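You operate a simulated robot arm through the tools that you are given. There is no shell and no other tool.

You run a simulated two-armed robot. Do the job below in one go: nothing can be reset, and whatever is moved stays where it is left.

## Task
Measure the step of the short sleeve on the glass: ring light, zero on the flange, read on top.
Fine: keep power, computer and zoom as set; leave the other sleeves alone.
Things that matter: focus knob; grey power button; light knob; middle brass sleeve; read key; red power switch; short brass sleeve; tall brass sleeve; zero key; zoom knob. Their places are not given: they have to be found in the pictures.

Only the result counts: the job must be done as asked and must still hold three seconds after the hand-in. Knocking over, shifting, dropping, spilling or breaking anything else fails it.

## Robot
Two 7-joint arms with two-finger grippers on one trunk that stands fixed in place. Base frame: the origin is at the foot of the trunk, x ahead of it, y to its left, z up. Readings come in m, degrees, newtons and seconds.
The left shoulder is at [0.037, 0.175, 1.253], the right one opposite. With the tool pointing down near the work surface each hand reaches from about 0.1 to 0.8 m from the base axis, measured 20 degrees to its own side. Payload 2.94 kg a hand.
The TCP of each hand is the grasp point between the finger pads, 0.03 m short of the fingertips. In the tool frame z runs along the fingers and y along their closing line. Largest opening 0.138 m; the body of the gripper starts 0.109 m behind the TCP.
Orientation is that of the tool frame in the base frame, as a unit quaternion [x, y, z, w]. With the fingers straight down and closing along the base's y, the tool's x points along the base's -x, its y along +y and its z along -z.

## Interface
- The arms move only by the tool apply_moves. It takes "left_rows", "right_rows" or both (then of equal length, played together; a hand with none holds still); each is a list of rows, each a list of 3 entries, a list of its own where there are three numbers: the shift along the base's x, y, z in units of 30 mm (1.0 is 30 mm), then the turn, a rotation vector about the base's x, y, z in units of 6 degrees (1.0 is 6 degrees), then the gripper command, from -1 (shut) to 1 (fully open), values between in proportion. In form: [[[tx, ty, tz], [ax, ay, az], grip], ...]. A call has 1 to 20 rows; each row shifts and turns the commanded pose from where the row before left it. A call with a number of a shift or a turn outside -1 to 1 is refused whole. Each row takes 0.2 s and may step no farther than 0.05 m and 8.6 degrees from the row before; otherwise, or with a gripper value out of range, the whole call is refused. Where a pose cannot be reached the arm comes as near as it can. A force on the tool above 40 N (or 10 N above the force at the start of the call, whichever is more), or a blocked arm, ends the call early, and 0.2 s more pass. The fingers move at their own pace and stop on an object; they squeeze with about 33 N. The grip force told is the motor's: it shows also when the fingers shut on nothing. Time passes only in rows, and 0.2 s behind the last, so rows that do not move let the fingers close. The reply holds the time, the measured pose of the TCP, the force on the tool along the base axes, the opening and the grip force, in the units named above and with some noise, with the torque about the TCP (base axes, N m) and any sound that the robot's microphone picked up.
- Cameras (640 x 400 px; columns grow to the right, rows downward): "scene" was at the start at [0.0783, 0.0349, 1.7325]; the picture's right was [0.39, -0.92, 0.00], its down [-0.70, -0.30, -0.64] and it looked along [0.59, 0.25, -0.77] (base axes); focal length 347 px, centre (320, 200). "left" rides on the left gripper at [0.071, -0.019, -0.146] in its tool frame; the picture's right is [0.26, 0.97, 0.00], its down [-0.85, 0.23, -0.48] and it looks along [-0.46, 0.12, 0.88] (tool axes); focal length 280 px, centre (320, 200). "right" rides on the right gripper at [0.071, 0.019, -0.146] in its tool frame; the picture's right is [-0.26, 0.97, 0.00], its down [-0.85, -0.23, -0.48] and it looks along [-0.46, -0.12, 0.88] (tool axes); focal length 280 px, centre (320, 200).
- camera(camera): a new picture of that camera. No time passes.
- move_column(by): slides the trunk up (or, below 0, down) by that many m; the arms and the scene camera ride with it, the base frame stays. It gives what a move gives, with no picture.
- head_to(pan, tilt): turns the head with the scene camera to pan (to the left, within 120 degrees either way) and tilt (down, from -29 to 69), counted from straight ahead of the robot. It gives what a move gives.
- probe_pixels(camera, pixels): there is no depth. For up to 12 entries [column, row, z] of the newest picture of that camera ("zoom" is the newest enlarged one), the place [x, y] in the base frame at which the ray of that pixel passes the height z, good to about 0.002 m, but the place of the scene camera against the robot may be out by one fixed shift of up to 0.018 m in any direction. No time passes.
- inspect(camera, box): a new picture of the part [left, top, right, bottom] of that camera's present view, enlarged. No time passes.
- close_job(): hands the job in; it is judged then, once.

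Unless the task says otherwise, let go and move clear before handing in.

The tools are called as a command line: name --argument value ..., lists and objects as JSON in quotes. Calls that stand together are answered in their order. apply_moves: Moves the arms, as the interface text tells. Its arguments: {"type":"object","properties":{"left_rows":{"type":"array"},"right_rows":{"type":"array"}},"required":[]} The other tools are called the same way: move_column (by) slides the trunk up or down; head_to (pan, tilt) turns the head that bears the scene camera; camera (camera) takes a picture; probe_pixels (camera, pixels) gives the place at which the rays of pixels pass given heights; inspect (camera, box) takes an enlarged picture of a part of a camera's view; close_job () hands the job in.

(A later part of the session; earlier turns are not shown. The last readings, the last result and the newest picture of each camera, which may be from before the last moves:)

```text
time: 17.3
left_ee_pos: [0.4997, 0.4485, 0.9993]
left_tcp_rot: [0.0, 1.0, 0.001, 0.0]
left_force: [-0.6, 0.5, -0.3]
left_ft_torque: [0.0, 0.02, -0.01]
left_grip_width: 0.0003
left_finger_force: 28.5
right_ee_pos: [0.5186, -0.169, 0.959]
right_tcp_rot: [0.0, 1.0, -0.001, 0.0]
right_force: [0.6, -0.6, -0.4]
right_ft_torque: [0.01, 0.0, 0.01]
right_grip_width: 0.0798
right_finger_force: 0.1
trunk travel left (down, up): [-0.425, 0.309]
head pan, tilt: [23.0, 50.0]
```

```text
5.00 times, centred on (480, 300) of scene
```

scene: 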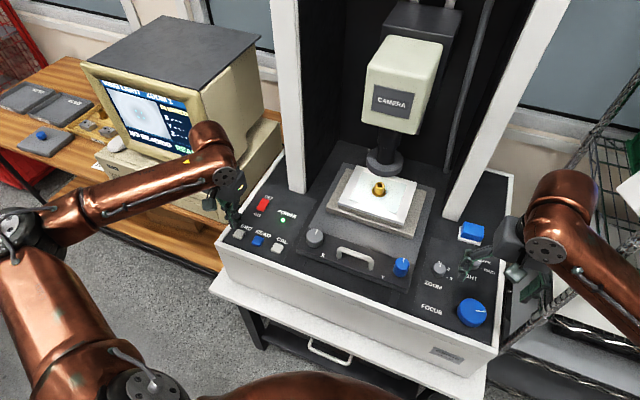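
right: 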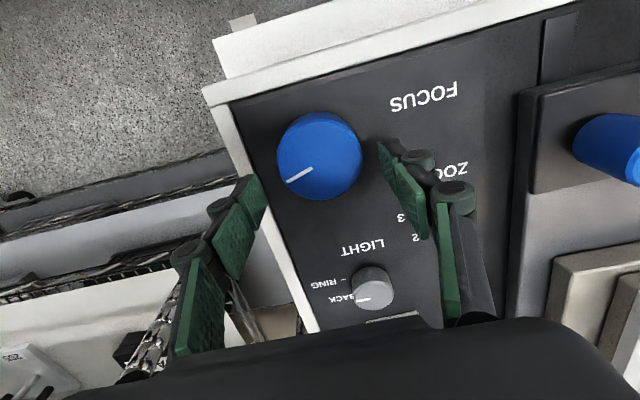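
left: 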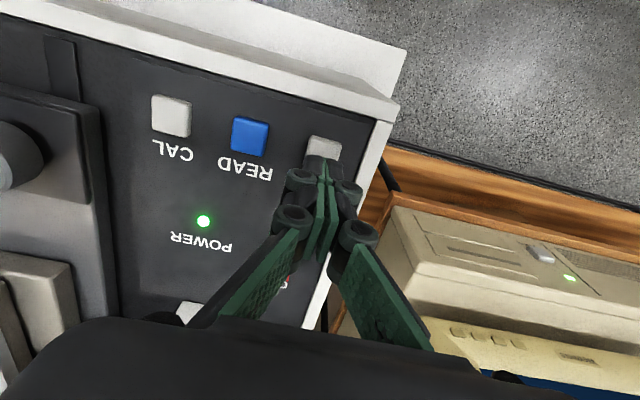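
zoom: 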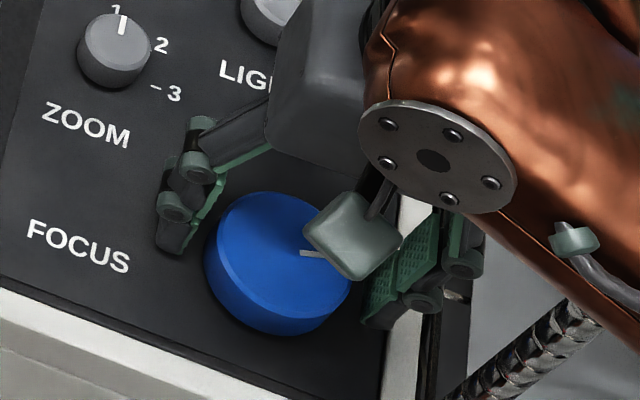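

The knob top is about 12 mm above the fingertips and centred (disc centre right (319,179)). I'll close on the focus knob now.

apply_moves --right_rows '[[[0, 0, 0], [0, 0, 0], 0.0], [[0, 0, 0], [0, 0, 0], -0.1], [[0, 0, 0], [0, 0, 0], -1], [[0, 0, 0], [0, 0, 0], -1]]'

inspect --camera "scene" --box '[80, 70, 240, 170]'

camera --camera "right"

```text
time: 18.3
left_ee_pos: [0.5006, 0.4491, 0.9992]
left_tcp_rot: [-0.001, 1.0, 0.0, 0.0]
left_force: [-0.6, -0.5, -0.6]
left_ft_torque: [0.01, -0.03, 0.01]
left_grip_width: 0.0
left_finger_force: 28.6
right_ee_pos: [0.5193, -0.168, 0.9603]
right_tcp_rot: [-0.002, 1.0, 0.002, 0.0]
right_force: [0.7, 4.1, -0.6]
right_ft_torque: [0.36, -0.08, 0.0]
right_grip_width: 0.0592
right_finger_force: 40.3
trunk travel left (down, up): [-0.425, 0.309]
head pan, tilt: [23.0, 50.0]
```

```text
4.00 times, centred on (160, 120) of scene
```

zoom: 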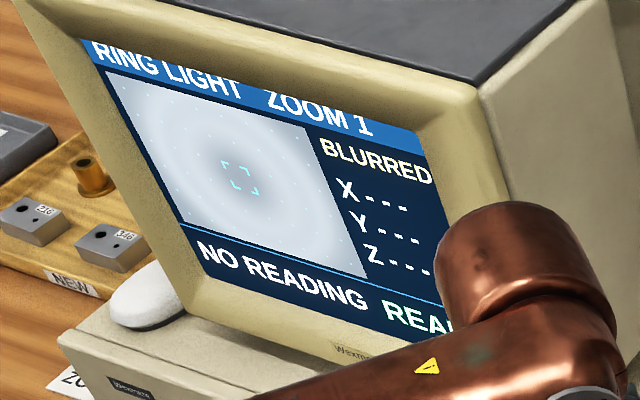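

```text
taken
```

right: 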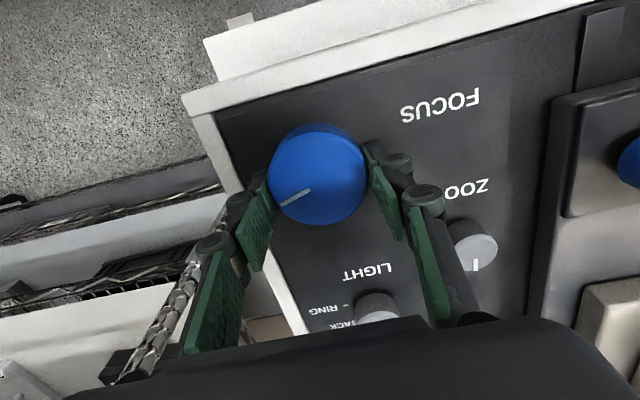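

The focus knob is gripped (opening 0.059, 40 N). I'll turn it clockwise by 24 degrees first and watch how the picture on the screen changes.

apply_moves --right_rows '[[[0, 0, 0], [0, 0, -0.8], -1], [[0, 0, 0], [0, 0, -0.8], -1], [[0, 0, 0], [0, 0, -0.8], -1], [[0, 0, 0], [0, 0, -0.8], -1], [[0, 0, 0], [0, 0, -0.8], -1], [[0, 0, 0], [0, 0, 0], -1]]'

inspect --camera "scene" --box '[80, 70, 240, 170]'

camera --camera "right"

camera --camera "scene"

```text
time: 19.7
left_ee_pos: [0.4998, 0.4495, 0.9984]
left_tcp_rot: [0.001, 1.0, -0.001, 0.0]
left_force: [-0.1, -1.1, 0.1]
left_ft_torque: [-0.03, -0.02, -0.02]
left_grip_width: 0.0
left_finger_force: 28.9
right_ee_pos: [0.5171, -0.17, 0.9591]
right_tcp_rot: [0.208, 0.978, 0.0, 0.001]
right_force: [2.4, -1.4, 7.5]
right_ft_torque: [-0.22, -0.11, -0.01]
right_grip_width: 0.059
right_finger_force: 45.2
trunk travel left (down, up): [-0.425, 0.309]
head pan, tilt: [23.0, 50.0]
```

```text
4.00 times, centred on (160, 120) of scene
```

zoom: 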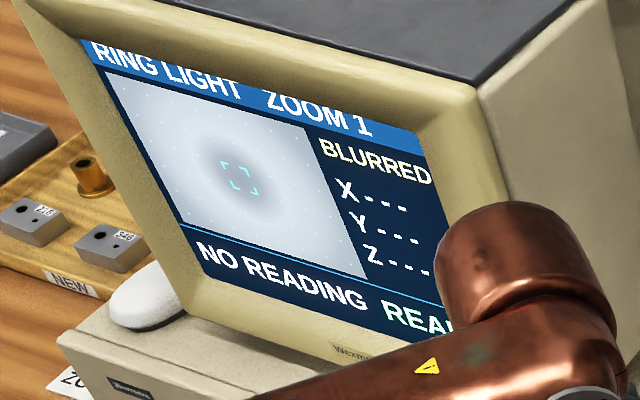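

```text
taken
```

right: 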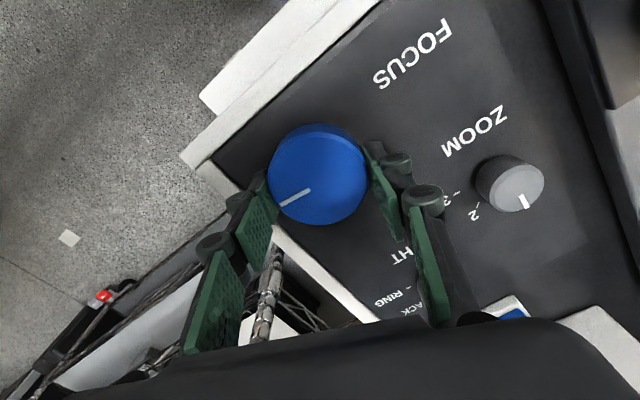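

```text
taken
```

scene: 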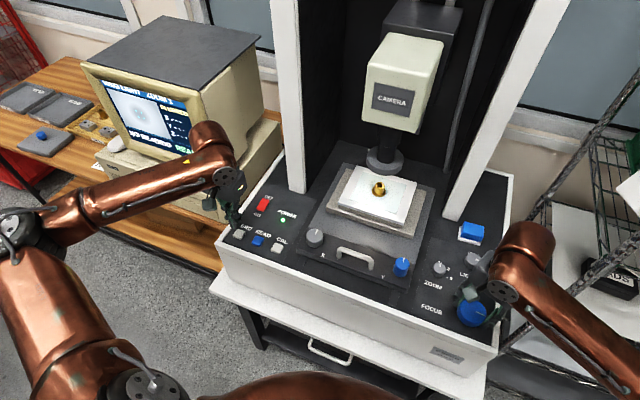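

The knob turned with the hand (its line moved too) and the picture changed: the inner dark spot got tighter while the outer edge faded. I'll zoom harder onto the screen image.

inspect --camera "scene" --box '[100, 75, 180, 145]'

apply_moves --right_rows '[[[0, 0, 0], [0, 0, -0.8], -1], [[0, 0, 0], [0, 0, -0.8], -1], [[0, 0, 0], [0, 0, -0.8], -1], [[0, 0, 0], [0, 0, 0], -1]]'

inspect --camera "scene" --box '[100, 75, 180, 145]'

```text
5.71 times, centred on (140, 110) of scene
```

zoom: 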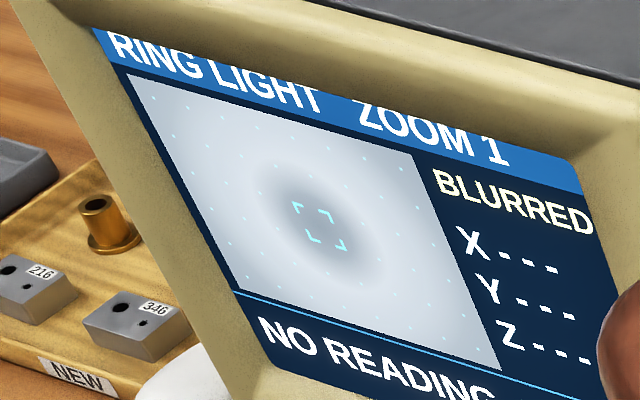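

```text
time: 20.7
left_ee_pos: [0.4988, 0.4478, 0.9984]
left_tcp_rot: [0.0, 1.0, 0.0, 0.001]
left_force: [0.4, -0.2, 0.7]
left_ft_torque: [0.01, 0.02, 0.01]
left_grip_width: 0.0002
left_finger_force: 28.5
right_ee_pos: [0.519, -0.1714, 0.9592]
right_tcp_rot: [0.329, 0.944, -0.001, 0.002]
right_force: [-0.3, -10.5, 16.7]
right_ft_torque: [-0.75, 0.25, 0.04]
right_grip_width: 0.0589
right_finger_force: 44.8
trunk travel left (down, up): [-0.425, 0.309]
head pan, tilt: [23.0, 50.0]
```

```text
5.71 times, centred on (140, 110) of scene
```

zoom: 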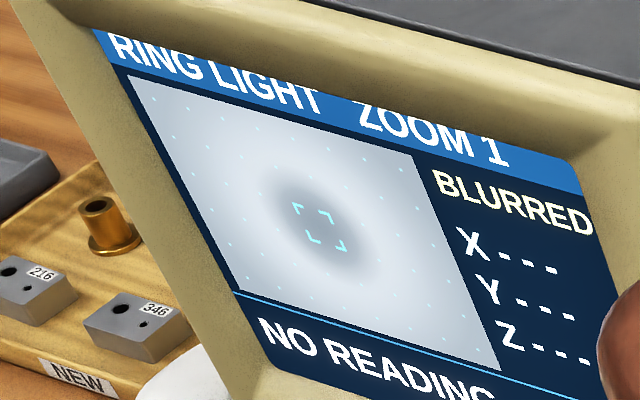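

Turning clockwise tightens the inner circle (the sleeve's top), while the side force on the hand grew to about 10 N in -y and 17 N up. I'll ease the hand a few mm toward -y/up and turn a further 20 degrees.

apply_moves --right_rows '[[[0, -0.08, 0.03], [0, 0, -0.6], -1], [[0, -0.04, 0.03], [0, 0, -0.7], -1], [[0, 0, 0], [0, 0, -0.7], -1], [[0, 0, 0], [0, 0, -0.7], -1], [[0, 0, 0], [0, 0, -0.7], -1], [[0, 0, 0], [0, 0, 0], -1]]'

inspect --camera "scene" --box '[100, 75, 180, 145]'

camera --camera "right"

```text
time: 22.1
left_ee_pos: [0.4999, 0.4492, 0.9983]
left_tcp_rot: [0.0, 1.0, 0.0, 0.001]
left_force: [0.2, -0.1, 0.1]
left_ft_torque: [0.01, -0.07, 0.01]
left_grip_width: 0.0
left_finger_force: 28.3
right_ee_pos: [0.5176, -0.1716, 0.9594]
right_tcp_rot: [0.49, 0.872, -0.001, -0.001]
right_force: [-3.3, 8.1, -5.5]
right_ft_torque: [1.18, 0.57, 0.01]
right_grip_width: 0.0587
right_finger_force: 45.5
trunk travel left (down, up): [-0.425, 0.309]
head pan, tilt: [23.0, 50.0]
```

```text
5.71 times, centred on (140, 110) of scene
```

zoom: 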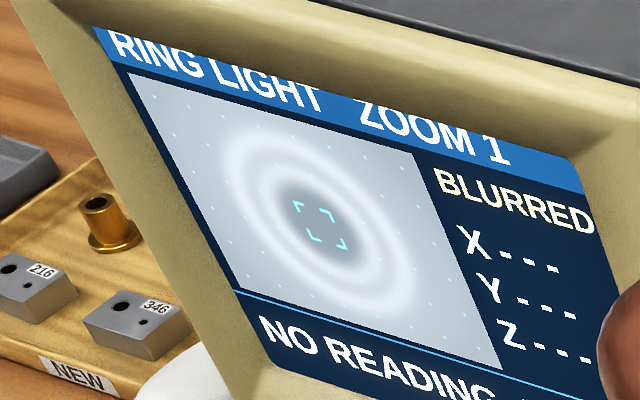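

```text
taken
```

right: 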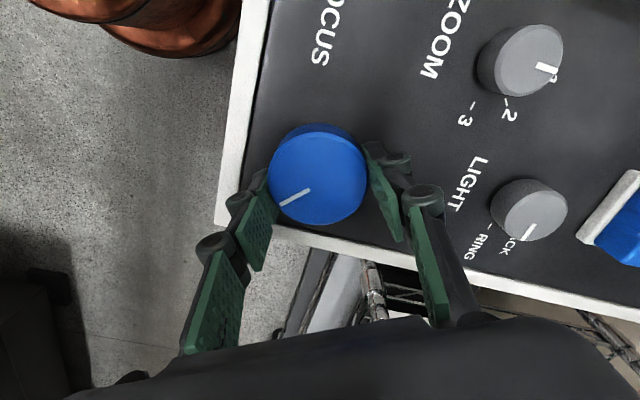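

The sleeve's top ring is now coming up as a bright annulus on the screen (zoom (305,215)), so clockwise goes to the top and counter-clockwise to the flange. I'll go a little further to learn the top's angle before going back for the flange zero.

apply_moves --right_rows '[[[0, 0.03, 0], [0, 0, -0.6], -1], [[0, 0.03, 0], [0, 0, -0.6], -1], [[0, 0, 0], [0, 0, 0], -1]]'

inspect --camera "scene" --box '[100, 75, 180, 145]'

apply_moves --right_rows '[[[0, 0.03, 0], [0, 0, -0.6], -1], [[0, 0.03, 0], [0, 0, -0.6], -1], [[0, 0, 0], [0, 0, 0], -1]]'

inspect --camera "scene" --box '[100, 75, 180, 145]'

```text
time: 22.9
left_ee_pos: [0.4999, 0.4486, 0.9989]
left_tcp_rot: [0.0, 1.0, -0.001, 0.0]
left_force: [-0.2, -0.5, 0.8]
left_ft_torque: [0.01, 0.01, 0.0]
left_grip_width: 0.0
left_finger_force: 28.0
right_ee_pos: [0.5167, -0.172, 0.9581]
right_tcp_rot: [0.544, 0.839, -0.002, -0.001]
right_force: [-10.7, 3.7, -13.5]
right_ft_torque: [0.31, 0.22, 0.06]
right_grip_width: 0.0587
right_finger_force: 45.8
trunk travel left (down, up): [-0.425, 0.309]
head pan, tilt: [23.0, 50.0]
```

```text
5.71 times, centred on (140, 110) of scene
```

zoom: 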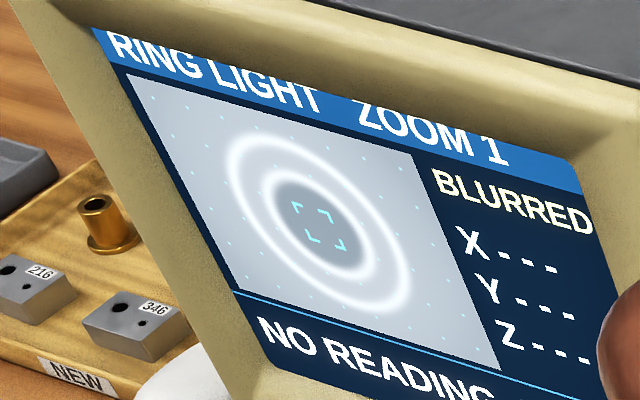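

```text
time: 23.7
left_ee_pos: [0.4997, 0.4475, 0.9992]
left_tcp_rot: [0.001, 1.0, 0.001, -0.001]
left_force: [-0.2, -0.1, -0.2]
left_ft_torque: [0.02, 0.01, -0.01]
left_grip_width: 0.0001
left_finger_force: 28.7
right_ee_pos: [0.5165, -0.172, 0.9589]
right_tcp_rot: [0.596, 0.803, -0.002, 0.001]
right_force: [-16.3, -7.6, -11.0]
right_ft_torque: [-0.37, 0.8, 0.08]
right_grip_width: 0.0591
right_finger_force: 44.8
trunk travel left (down, up): [-0.425, 0.309]
head pan, tilt: [23.0, 50.0]
```

```text
5.71 times, centred on (140, 110) of scene
```

zoom: 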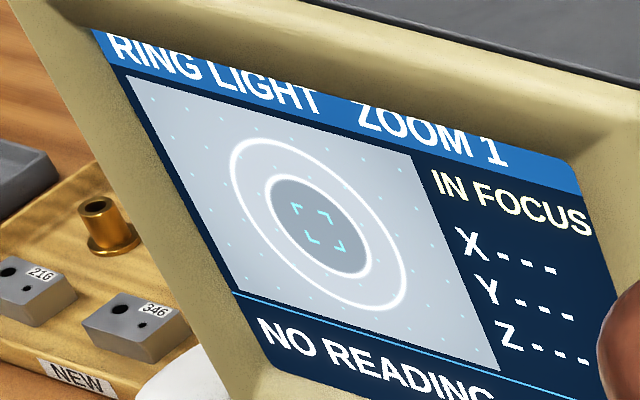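

At about -73 degrees the screen reads IN FOCUS with two crisp circles (bore and body edge, i.e. the sleeve's top). The zero must come first on the flange, so I'll turn the knob back counter-clockwise past the start and look for the flange edge.

apply_moves --right_rows '[[[0, 0, 0], [0, 0, 0.8], -1], [[0, 0, 0], [0, 0, 0.8], -1], [[0, 0, 0], [0, 0, 0.8], -1], [[0, 0, 0], [0, 0, 0.8], -1], [[0, 0, 0], [0, 0, 0.8], -1], [[0, 0, 0], [0, 0, 0.8], -1], [[0, 0, 0], [0, 0, 0.8], -1], [[0, 0, 0], [0, 0, 0.8], -1], [[0, 0, 0], [0, 0, 0.8], -1], [[0, 0, 0], [0, 0, 0.8], -1], [[0, 0, 0], [0, 0, 0.8], -1], [[0, 0, 0], [0, 0, 0.8], -1], [[0, 0, 0], [0, 0, 0.8], -1], [[0, 0, 0], [0, 0, 0.8], -1], [[0, 0, 0], [0, 0, 0.8], -1], [[0, 0, 0], [0, 0, 0], -1]]'

inspect --camera "scene" --box '[100, 75, 180, 145]'

apply_moves --right_rows '[[[0, 0, 0], [0, 0, 0.8], -1], [[0, 0, 0], [0, 0, 0.8], -1], [[0, 0, 0], [0, 0, 0.8], -1], [[0, 0, 0], [0, 0, 0.8], -1], [[0, 0, 0], [0, 0, 0], -1]]'

inspect --camera "scene" --box '[100, 75, 180, 145]'

```text
time: 27.1
left_ee_pos: [0.4994, 0.4503, 0.9985]
left_tcp_rot: [0.0, 1.0, 0.0, 0.0]
left_force: [0.1, -0.6, -0.1]
left_ft_torque: [0.03, -0.02, 0.01]
left_grip_width: 0.0
left_finger_force: 28.1
right_ee_pos: [0.5191, -0.1687, 0.9597]
right_tcp_rot: [0.008, 1.0, 0.001, -0.001]
right_force: [-4.3, 5.6, -22.6]
right_ft_torque: [0.32, -0.4, -0.02]
right_grip_width: 0.059
right_finger_force: 45.2
trunk travel left (down, up): [-0.425, 0.309]
head pan, tilt: [23.0, 50.0]
```

```text
5.71 times, centred on (140, 110) of scene
```

zoom: 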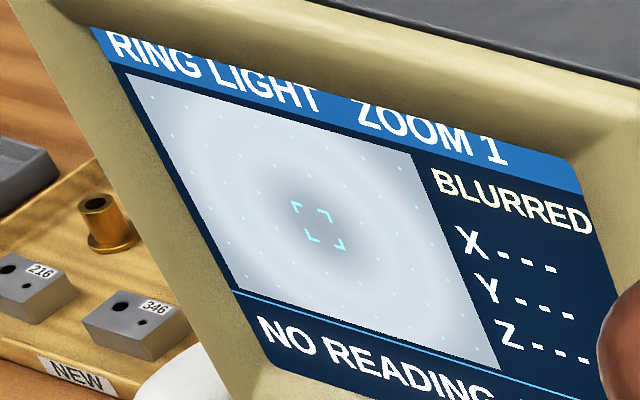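

```text
time: 28.3
left_ee_pos: [0.5006, 0.4499, 0.9972]
left_tcp_rot: [0.0, 1.0, -0.001, -0.001]
left_force: [-1.0, -0.1, 0.9]
left_ft_torque: [0.02, 0.0, 0.01]
left_grip_width: 0.0
left_finger_force: 28.1
right_ee_pos: [0.5184, -0.1667, 0.9589]
right_tcp_rot: [-0.159, 0.987, 0.002, -0.002]
right_force: [-6.3, 17.6, -20.6]
right_ft_torque: [0.51, 0.23, -0.05]
right_grip_width: 0.0587
right_finger_force: 45.1
trunk travel left (down, up): [-0.425, 0.309]
head pan, tilt: [23.0, 50.0]
```

```text
5.71 times, centred on (140, 110) of scene
```

zoom: 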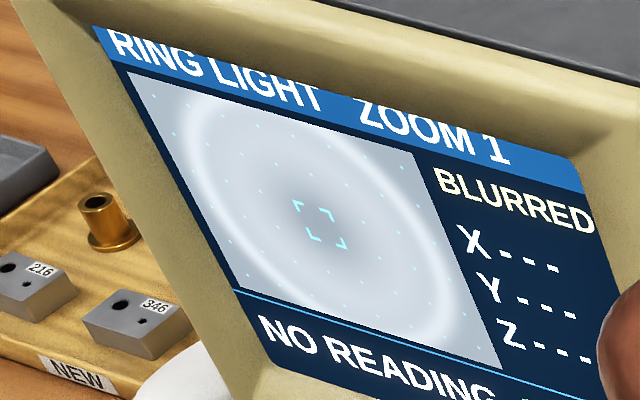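

At about +18 degrees the flange's outer circle shows up and is sharpening. I'll ease the hand (+3 mm y, -1.5 mm z) and turn on in small steps.

apply_moves --right_rows '[[[0, 0.06, -0.03], [0, 0, 0.6], -1], [[0, 0.04, -0.03], [0, 0, 0.6], -1], [[0, 0, 0], [0, 0, 0], -1]]'

inspect --camera "scene" --box '[100, 75, 180, 145]'

apply_moves --right_rows '[[[0, 0, 0], [0, 0, 0.6], -1], [[0, 0, 0], [0, 0, 0], -1]]'

inspect --camera "scene" --box '[100, 75, 180, 145]'

```text
time: 29.1
left_ee_pos: [0.4998, 0.4492, 0.9987]
left_tcp_rot: [0.0, 1.0, 0.0, 0.0]
left_force: [-1.2, -0.2, 0.9]
left_ft_torque: [0.0, 0.01, 0.02]
left_grip_width: 0.0001
left_finger_force: 28.2
right_ee_pos: [0.5203, -0.1665, 0.9599]
right_tcp_rot: [-0.218, 0.976, -0.001, 0.001]
right_force: [-6.8, 8.0, -2.3]
right_ft_torque: [-0.37, 1.14, -0.06]
right_grip_width: 0.0589
right_finger_force: 45.1
trunk travel left (down, up): [-0.425, 0.309]
head pan, tilt: [23.0, 50.0]
```

```text
5.71 times, centred on (140, 110) of scene
```

zoom: 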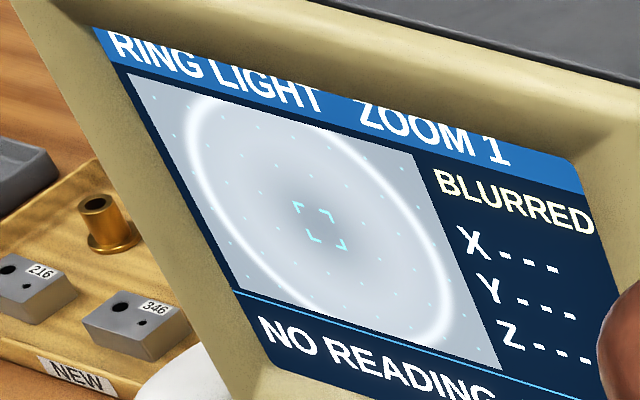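

```text
time: 29.7
left_ee_pos: [0.4992, 0.4493, 0.9994]
left_tcp_rot: [0.0, 1.0, 0.0, 0.0]
left_force: [0.2, 0.8, 0.7]
left_ft_torque: [0.02, 0.05, -0.01]
left_grip_width: 0.0004
left_finger_force: 28.2
right_ee_pos: [0.5178, -0.1658, 0.9593]
right_tcp_rot: [-0.25, 0.968, -0.001, 0.001]
right_force: [-3.5, 3.6, 5.0]
right_ft_torque: [-0.52, 0.54, -0.05]
right_grip_width: 0.0589
right_finger_force: 45.0
trunk travel left (down, up): [-0.425, 0.309]
head pan, tilt: [23.0, 50.0]
```

```text
5.71 times, centred on (140, 110) of scene
```

zoom: 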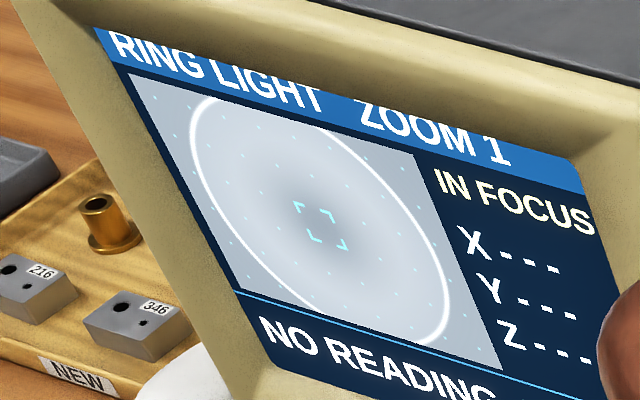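

The screen reads IN FOCUS with the flange's outer circle crisp (about +29 degrees). To zero at the middle of the focus band, I'll step on slightly to find its far edge.

apply_moves --right_rows '[[[0, 0, 0], [0, 0, 0.35], -1], [[0, 0, 0], [0, 0, 0], -1]]'

inspect --camera "scene" --box '[100, 75, 180, 145]'

apply_moves --right_rows '[[[0, 0, 0], [0, 0, 0.35], -1], [[0, 0, 0], [0, 0, 0], -1]]'

inspect --camera "scene" --box '[100, 75, 180, 145]'

```text
time: 30.3
left_ee_pos: [0.4985, 0.4494, 0.9988]
left_tcp_rot: [0.0, 1.0, 0.0, 0.0]
left_force: [1.0, 0.8, 0.2]
left_ft_torque: [-0.03, 0.0, 0.0]
left_grip_width: 0.0001
left_finger_force: 28.7
right_ee_pos: [0.5188, -0.1659, 0.9592]
right_tcp_rot: [-0.267, 0.964, -0.001, 0.001]
right_force: [-0.2, 2.4, 11.3]
right_ft_torque: [-0.31, 0.16, -0.01]
right_grip_width: 0.0588
right_finger_force: 45.3
trunk travel left (down, up): [-0.425, 0.309]
head pan, tilt: [23.0, 50.0]
```

```text
5.71 times, centred on (140, 110) of scene
```

zoom: 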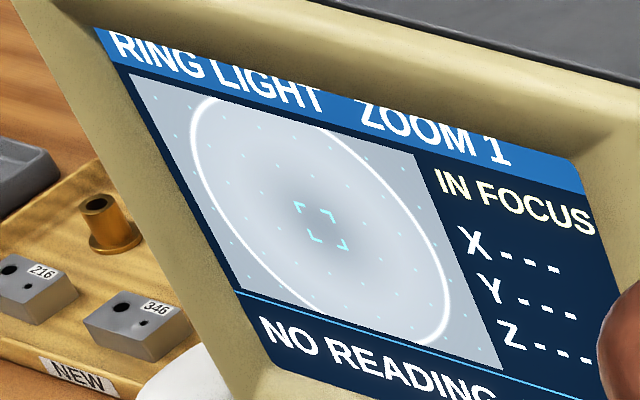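

```text
time: 30.9
left_ee_pos: [0.498, 0.4485, 0.9981]
left_tcp_rot: [0.0, 1.0, 0.0, 0.0]
left_force: [0.4, -0.4, -0.1]
left_ft_torque: [0.0, -0.03, 0.02]
left_grip_width: 0.0
left_finger_force: 28.3
right_ee_pos: [0.5176, -0.1649, 0.9596]
right_tcp_rot: [-0.285, 0.958, 0.0, 0.0]
right_force: [3.4, 1.3, 14.6]
right_ft_torque: [0.09, -0.21, 0.0]
right_grip_width: 0.0589
right_finger_force: 45.1
trunk travel left (down, up): [-0.425, 0.309]
head pan, tilt: [23.0, 50.0]
```

```text
5.71 times, centred on (140, 110) of scene
```

zoom: 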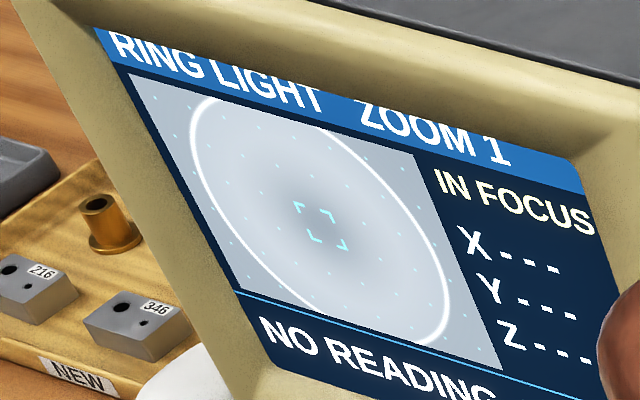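

Still IN FOCUS at about 33 degrees. Stepping on to find the far edge.

apply_moves --right_rows '[[[0, 0, 0], [0, 0, 0.35], -1], [[0, 0, 0], [0, 0, 0], -1]]'

inspect --camera "scene" --box '[100, 75, 180, 145]'

apply_moves --right_rows '[[[0, 0, 0], [0, 0, 0.35], -1], [[0, 0, 0], [0, 0, 0], -1]]'

inspect --camera "scene" --box '[100, 75, 180, 145]'

```text
time: 31.5
left_ee_pos: [0.4999, 0.4494, 0.9991]
left_tcp_rot: [0.0, 1.0, -0.001, 0.0]
left_force: [-0.1, -0.2, 0.4]
left_ft_torque: [-0.04, 0.03, 0.03]
left_grip_width: 0.0001
left_finger_force: 28.7
right_ee_pos: [0.5175, -0.1655, 0.9598]
right_tcp_rot: [-0.302, 0.953, 0.0, 0.002]
right_force: [6.0, 0.7, 16.9]
right_ft_torque: [0.37, -0.73, 0.01]
right_grip_width: 0.0587
right_finger_force: 45.0
trunk travel left (down, up): [-0.425, 0.309]
head pan, tilt: [23.0, 50.0]
```

```text
5.71 times, centred on (140, 110) of scene
```

zoom: 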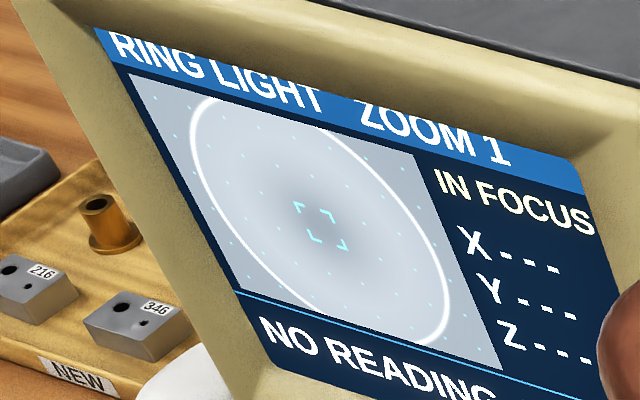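

```text
time: 32.1
left_ee_pos: [0.4981, 0.4491, 0.9997]
left_tcp_rot: [0.0, 1.0, 0.0, 0.0]
left_force: [-0.3, 0.1, 1.4]
left_ft_torque: [0.02, -0.02, 0.02]
left_grip_width: 0.0001
left_finger_force: 28.4
right_ee_pos: [0.5173, -0.1662, 0.9585]
right_tcp_rot: [-0.319, 0.948, -0.001, 0.001]
right_force: [5.9, -0.8, 23.3]
right_ft_torque: [0.25, -0.28, -0.03]
right_grip_width: 0.0585
right_finger_force: 44.9
trunk travel left (down, up): [-0.425, 0.309]
head pan, tilt: [23.0, 50.0]
```

```text
5.71 times, centred on (140, 110) of scene
```

zoom: 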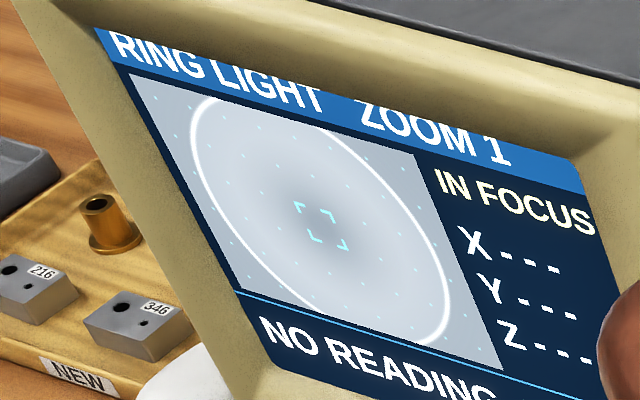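

Still IN FOCUS at about 37 degrees; upward force is 23 N, so I'll ease up 1 mm while stepping on.

apply_moves --right_rows '[[[0, 0, 0.04], [0, 0, 0.35], -1], [[0, 0, 0], [0, 0, 0], -1]]'

inspect --camera "scene" --box '[100, 75, 180, 145]'

apply_moves --right_rows '[[[0, 0, 0.02], [0, 0, 0.35], -1], [[0, 0, 0], [0, 0, 0], -1]]'

inspect --camera "scene" --box '[100, 75, 180, 145]'

```text
time: 32.7
left_ee_pos: [0.4998, 0.4496, 0.9986]
left_tcp_rot: [0.0, 1.0, 0.0, 0.0]
left_force: [-0.1, 0.5, -0.3]
left_ft_torque: [0.0, 0.0, -0.01]
left_grip_width: 0.0
left_finger_force: 27.8
right_ee_pos: [0.5173, -0.1641, 0.959]
right_tcp_rot: [-0.337, 0.941, 0.0, 0.0]
right_force: [7.2, 0.7, 13.5]
right_ft_torque: [0.13, -0.7, -0.02]
right_grip_width: 0.0586
right_finger_force: 45.2
trunk travel left (down, up): [-0.425, 0.309]
head pan, tilt: [23.0, 50.0]
```

```text
5.71 times, centred on (140, 110) of scene
```

zoom: 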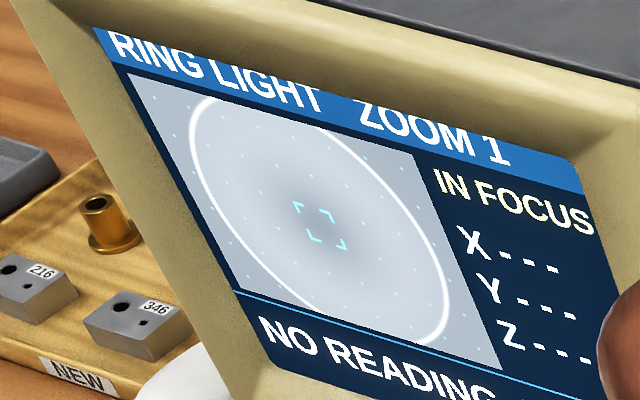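

```text
time: 33.3
left_ee_pos: [0.5005, 0.4489, 0.9978]
left_tcp_rot: [0.0, 1.0, -0.001, 0.0]
left_force: [0.1, -0.1, -0.2]
left_ft_torque: [0.0, -0.01, -0.02]
left_grip_width: 0.0001
left_finger_force: 28.2
right_ee_pos: [0.5172, -0.1658, 0.959]
right_tcp_rot: [-0.355, 0.935, 0.0, -0.001]
right_force: [6.4, 5.0, 5.5]
right_ft_torque: [0.05, -0.71, -0.03]
right_grip_width: 0.0588
right_finger_force: 44.7
trunk travel left (down, up): [-0.425, 0.309]
head pan, tilt: [23.0, 50.0]
```

```text
5.71 times, centred on (140, 110) of scene
```

zoom: 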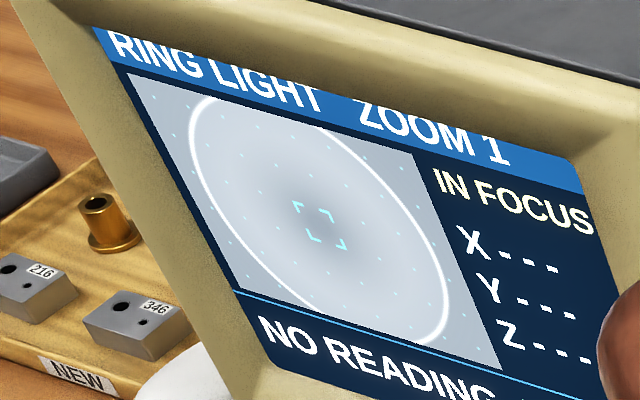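

Still IN FOCUS at about 41.6 degrees. I'll step on and also check with the right camera that the knob follows the hand.

apply_moves --right_rows '[[[0, 0, 0], [0, 0, 0.35], -1], [[0, 0, 0], [0, 0, 0], -1]]'

inspect --camera "scene" --box '[100, 75, 180, 145]'

apply_moves --right_rows '[[[0, 0, 0], [0, 0, 0.35], -1], [[0, 0, 0], [0, 0, 0], -1]]'

inspect --camera "scene" --box '[100, 75, 180, 145]'

camera --camera "right"

```text
time: 33.9
left_ee_pos: [0.4998, 0.4488, 0.9982]
left_tcp_rot: [0.0, 1.0, 0.0, 0.0]
left_force: [-0.4, -0.3, -0.4]
left_ft_torque: [0.0, -0.01, -0.01]
left_grip_width: 0.0
left_finger_force: 28.2
right_ee_pos: [0.518, -0.1653, 0.9597]
right_tcp_rot: [-0.372, 0.928, 0.001, -0.001]
right_force: [4.7, 5.1, 2.9]
right_ft_torque: [0.05, -0.04, -0.04]
right_grip_width: 0.0587
right_finger_force: 45.0
trunk travel left (down, up): [-0.425, 0.309]
head pan, tilt: [23.0, 50.0]
```

```text
5.71 times, centred on (140, 110) of scene
```

zoom: 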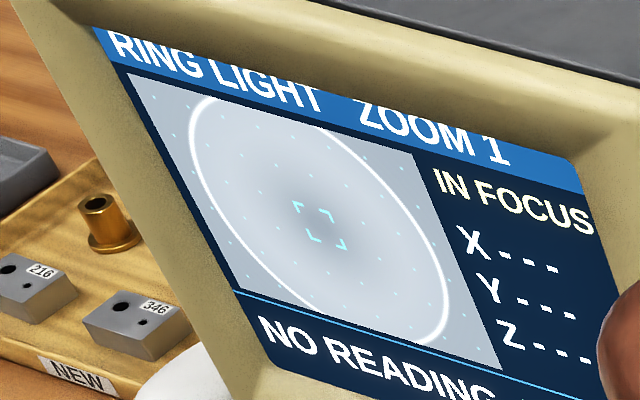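

```text
time: 34.5
left_ee_pos: [0.5004, 0.4504, 0.9987]
left_tcp_rot: [0.0, 1.0, -0.001, 0.0]
left_force: [-0.5, 0.6, -0.5]
left_ft_torque: [0.02, -0.01, 0.02]
left_grip_width: 0.0001
left_finger_force: 28.9
right_ee_pos: [0.5174, -0.1654, 0.9593]
right_tcp_rot: [-0.389, 0.921, 0.0, -0.001]
right_force: [-0.2, 6.0, 1.8]
right_ft_torque: [0.1, 0.33, -0.06]
right_grip_width: 0.0587
right_finger_force: 44.9
trunk travel left (down, up): [-0.425, 0.309]
head pan, tilt: [23.0, 50.0]
```

```text
5.71 times, centred on (140, 110) of scene
```

zoom: 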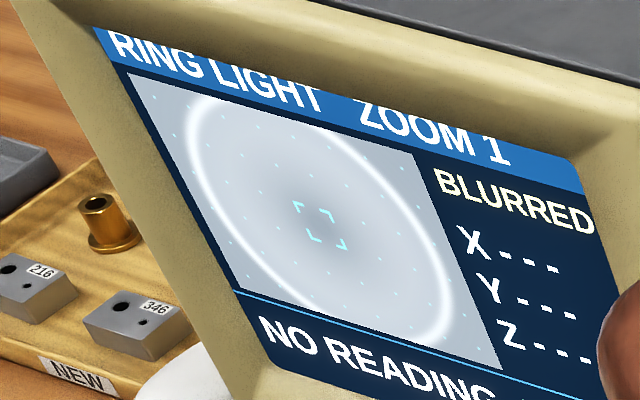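

```text
taken
```

right: 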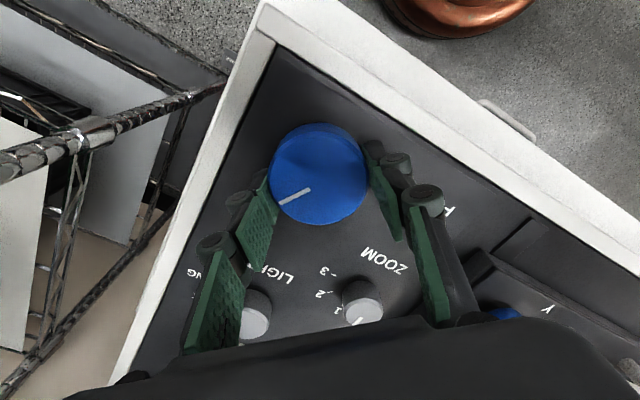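

BLURRED again at 45.8 degrees, so the flange band runs from about 27 to 44.7 degrees; the knob follows the hand (its line sits unchanged between the fingers). I'll turn back to the middle, about 36 degrees, and lower the left fingertips near the ZERO key.

apply_moves --right_rows '[[[0, 0, 0], [0, 0, -0.86], -1], [[0, 0, 0], [0, 0, -0.86], -1], [[0, 0, 0], [0, 0, 0], -1], [[0, 0, 0], [0, 0, 0], -1]]' --left_rows '[[[0.02, 0.08, -0.4], [0, 0, 0], -1], [[0, 0, -0.4], [0, 0, 0], -1], [[0, 0, -0.15], [0, 0, 0], -1], [[0, 0, 0], [0, 0, 0], -1]]'

inspect --camera "scene" --box '[100, 75, 200, 155]'

inspect --camera "left" --box '[220, 90, 400, 220]'

inspect --camera "scene" --box '[210, 190, 290, 255]'

```text
time: 35.5
left_ee_pos: [0.5021, 0.4528, 0.9704]
left_tcp_rot: [0.0, 1.0, 0.0, 0.0]
left_force: [-0.6, 0.0, -0.3]
left_ft_torque: [-0.01, 0.0, -0.01]
left_grip_width: 0.0
left_finger_force: 28.5
right_ee_pos: [0.5178, -0.1657, 0.9588]
right_tcp_rot: [-0.304, 0.953, 0.0, -0.001]
right_force: [0.6, 6.7, -6.5]
right_ft_torque: [0.66, -0.22, -0.01]
right_grip_width: 0.0586
right_finger_force: 44.9
trunk travel left (down, up): [-0.425, 0.309]
head pan, tilt: [23.0, 50.0]
```

```text
5.00 times, centred on (150, 115) of scene
```

zoom: 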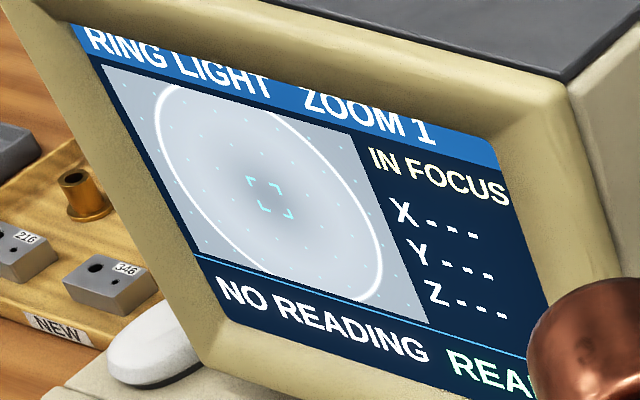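

```text
3.08 times, centred on (310, 155) of left
```

zoom: 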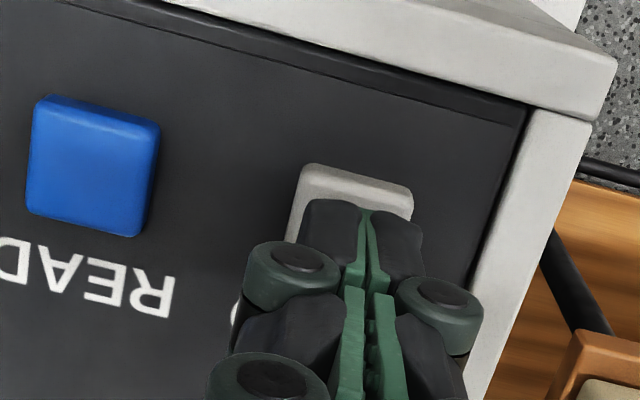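

```text
6.15 times, centred on (250, 222) of scene
```

zoom: 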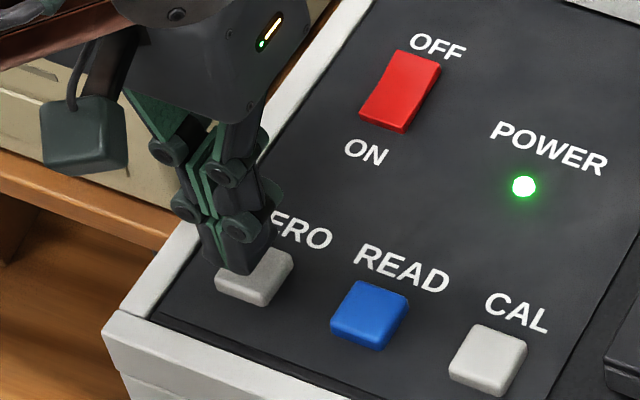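

IN FOCUS at about 35.4 degrees (mid band), and the left fingertips sit right above the ZERO key. I'll press down gently in small steps.

apply_moves --left_rows '[[[0, 0, -0.2], [0, 0, 0], -1], [[0, 0, -0.1], [0, 0, 0], -1], [[0, 0, -0.1], [0, 0, 0], -1], [[0, 0, 0], [0, 0, 0], -1]]'

inspect --camera "scene" --box '[100, 75, 200, 155]'

inspect --camera "scene" --box '[210, 190, 290, 255]'

```text
time: 36.5
left_ee_pos: [0.5018, 0.4523, 0.9578]
left_tcp_rot: [0.0, 1.0, -0.001, 0.0]
left_force: [0.3, 0.1, -0.8]
left_ft_torque: [-0.04, 0.01, -0.01]
left_grip_width: 0.0
left_finger_force: 28.2
right_ee_pos: [0.5184, -0.1645, 0.9593]
right_tcp_rot: [-0.304, 0.953, -0.001, 0.0]
right_force: [-1.0, 7.0, -11.0]
right_ft_torque: [0.14, 0.04, 0.0]
right_grip_width: 0.0588
right_finger_force: 45.2
trunk travel left (down, up): [-0.425, 0.309]
head pan, tilt: [23.0, 50.0]
```

```text
5.00 times, centred on (150, 115) of scene
```

zoom: 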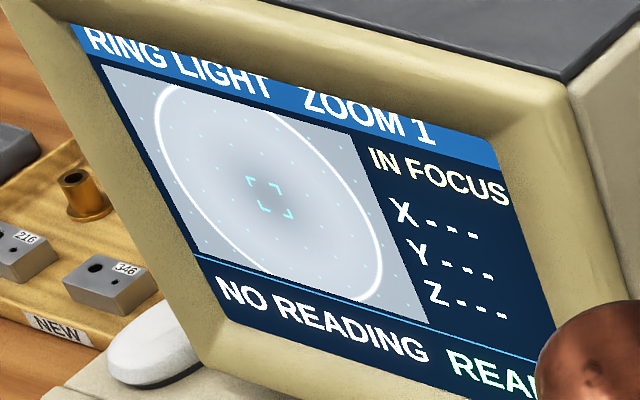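

```text
6.15 times, centred on (250, 222) of scene
```

zoom: 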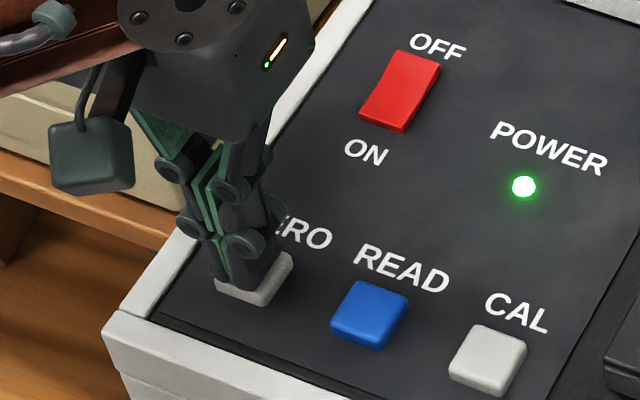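

The tips are almost on the key (tip z 0.928, no force yet). Continuing down in 2-3 mm steps.

apply_moves --left_rows '[[[0, 0, -0.08], [0, 0, 0], -1], [[0, 0, -0.08], [0, 0, 0], -1], [[0, 0, 0], [0, 0, 0], -1]]'

inspect --camera "scene" --box '[100, 75, 200, 155]'

```text
time: 37.3
left_ee_pos: [0.5017, 0.452, 0.9535]
left_tcp_rot: [0.0, 1.0, 0.0, 0.0]
left_force: [0.4, -0.1, 3.2]
left_ft_torque: [-0.02, 0.03, 0.0]
left_grip_width: 0.006
left_finger_force: 28.5
right_ee_pos: [0.5187, -0.1653, 0.9587]
right_tcp_rot: [-0.304, 0.953, 0.0, -0.001]
right_force: [-1.7, 8.9, -13.0]
right_ft_torque: [-0.03, 0.13, -0.04]
right_grip_width: 0.0586
right_finger_force: 45.0
trunk travel left (down, up): [-0.425, 0.309]
head pan, tilt: [23.0, 50.0]
heard: click
```

```text
5.00 times, centred on (150, 115) of scene
```

zoom: 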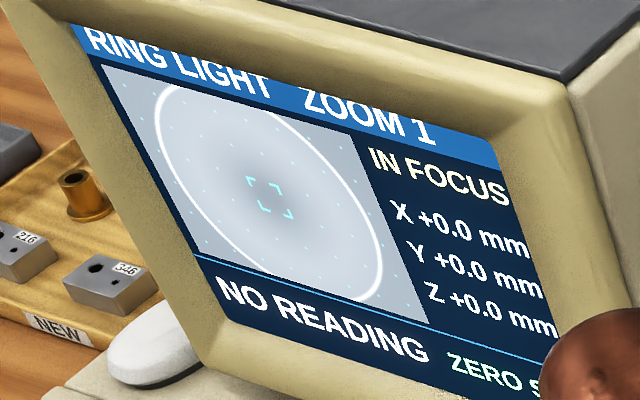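

A click was heard and the screen shows X/Y/Z +0.0 mm with "ZERO S(ET)" at IN FOCUS on the flange. Now I'll lift the left hand and shift it over READ while the right hand turns the focus knob clockwise toward the top.

apply_moves --left_rows '[[[0, 0, 0.3], [0, 0, 0], -1], [[0, 0, 0.5], [0, 0, 0], -1], [[0, 0, 0.5], [0, 0, 0], -1], [[0, 0, 0.2], [0, 0, 0], -1], [[0, -0.4, 0], [0, 0, 0], -1], [[0, -0.4, 0], [0, 0, 0], -1], [[0, -0.4, 0], [0, 0, 0], -1], [[0, -0.4, 0], [0, 0, 0], -1], [[0, -0.4, 0], [0, 0, 0], -1], [[0, 0, 0], [0, 0, 0], -1], [[0, 0, 0], [0, 0, 0], -1], [[0, 0, 0], [0, 0, 0], -1], [[0, 0, 0], [0, 0, 0], -1], [[0, 0, 0], [0, 0, 0], -1], [[0, 0, 0], [0, 0, 0], -1], [[0, 0, 0], [0, 0, 0], -1], [[0, 0, 0], [0, 0, 0], -1], [[0, 0, 0], [0, 0, 0], -1], [[0, 0, 0], [0, 0, 0], -1], [[0, 0, 0], [0, 0, 0], -1]]' --right_rows '[[[0, 0, 0], [0, 0, 0], -1], [[0, -0.009, 0], [0, 0, -0.8], -1], [[0, -0.009, 0], [0, 0, -0.8], -1], [[0, -0.009, 0], [0, 0, -0.8], -1], [[0, -0.009, 0], [0, 0, -0.8], -1], [[0, -0.009, 0], [0, 0, -0.8], -1], [[0, -0.009, 0], [0, 0, -0.8], -1], [[0, -0.009, 0], [0, 0, -0.8], -1], [[0, -0.009, 0], [0, 0, -0.8], -1], [[0, -0.009, 0], [0, 0, -0.8], -1], [[0, -0.009, 0], [0, 0, -0.8], -1], [[0, -0.009, 0], [0, 0, -0.8], -1], [[0, -0.009, 0], [0, 0, -0.8], -1], [[0, -0.009, 0], [0, 0, -0.8], -1], [[0, -0.009, 0], [0, 0, -0.8], -1], [[0, -0.009, 0], [0, 0, -0.8], -1], [[0, -0.009, 0], [0, 0, -0.8], -1], [[0, -0.009, 0], [0, 0, -0.8], -1], [[0, -0.009, 0], [0, 0, -0.8], -1], [[0, 0, 0], [0, 0, 0], -1]]'

inspect --camera "scene" --box '[100, 75, 200, 155]'

camera --camera "scene"

camera --camera "left"

```text
time: 41.5
left_ee_pos: [0.5019, 0.3916, 1.0007]
left_tcp_rot: [0.001, 1.0, 0.001, 0.0]
left_force: [-0.1, 0.8, -0.2]
left_ft_torque: [0.0, -0.01, -0.02]
left_grip_width: 0.0001
left_finger_force: 28.7
right_ee_pos: [0.5172, -0.1704, 0.9599]
right_tcp_rot: [0.431, 0.903, 0.0, -0.001]
right_force: [-12.6, 4.2, -14.9]
right_ft_torque: [0.31, 1.12, 0.06]
right_grip_width: 0.0587
right_finger_force: 45.1
trunk travel left (down, up): [-0.425, 0.309]
head pan, tilt: [23.0, 50.0]
```

```text
5.00 times, centred on (150, 115) of scene
```

zoom: 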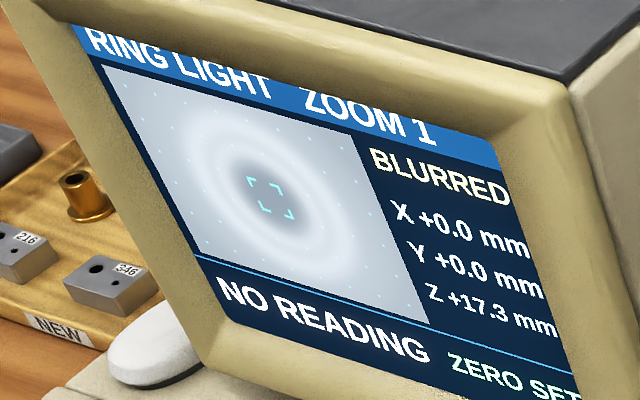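

```text
taken
```

scene: 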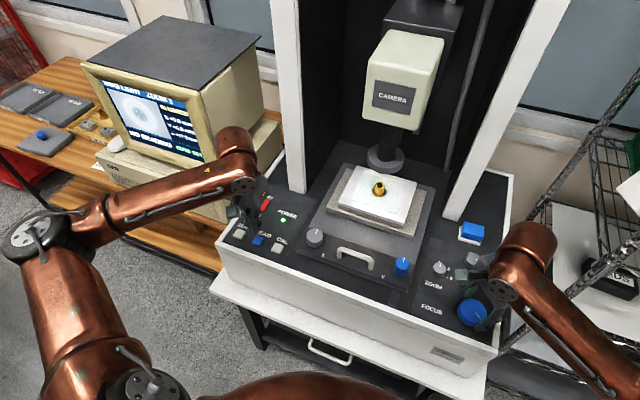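

```text
taken
```

left: 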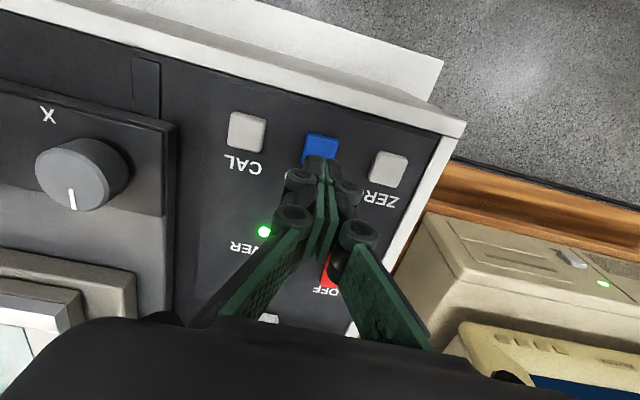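

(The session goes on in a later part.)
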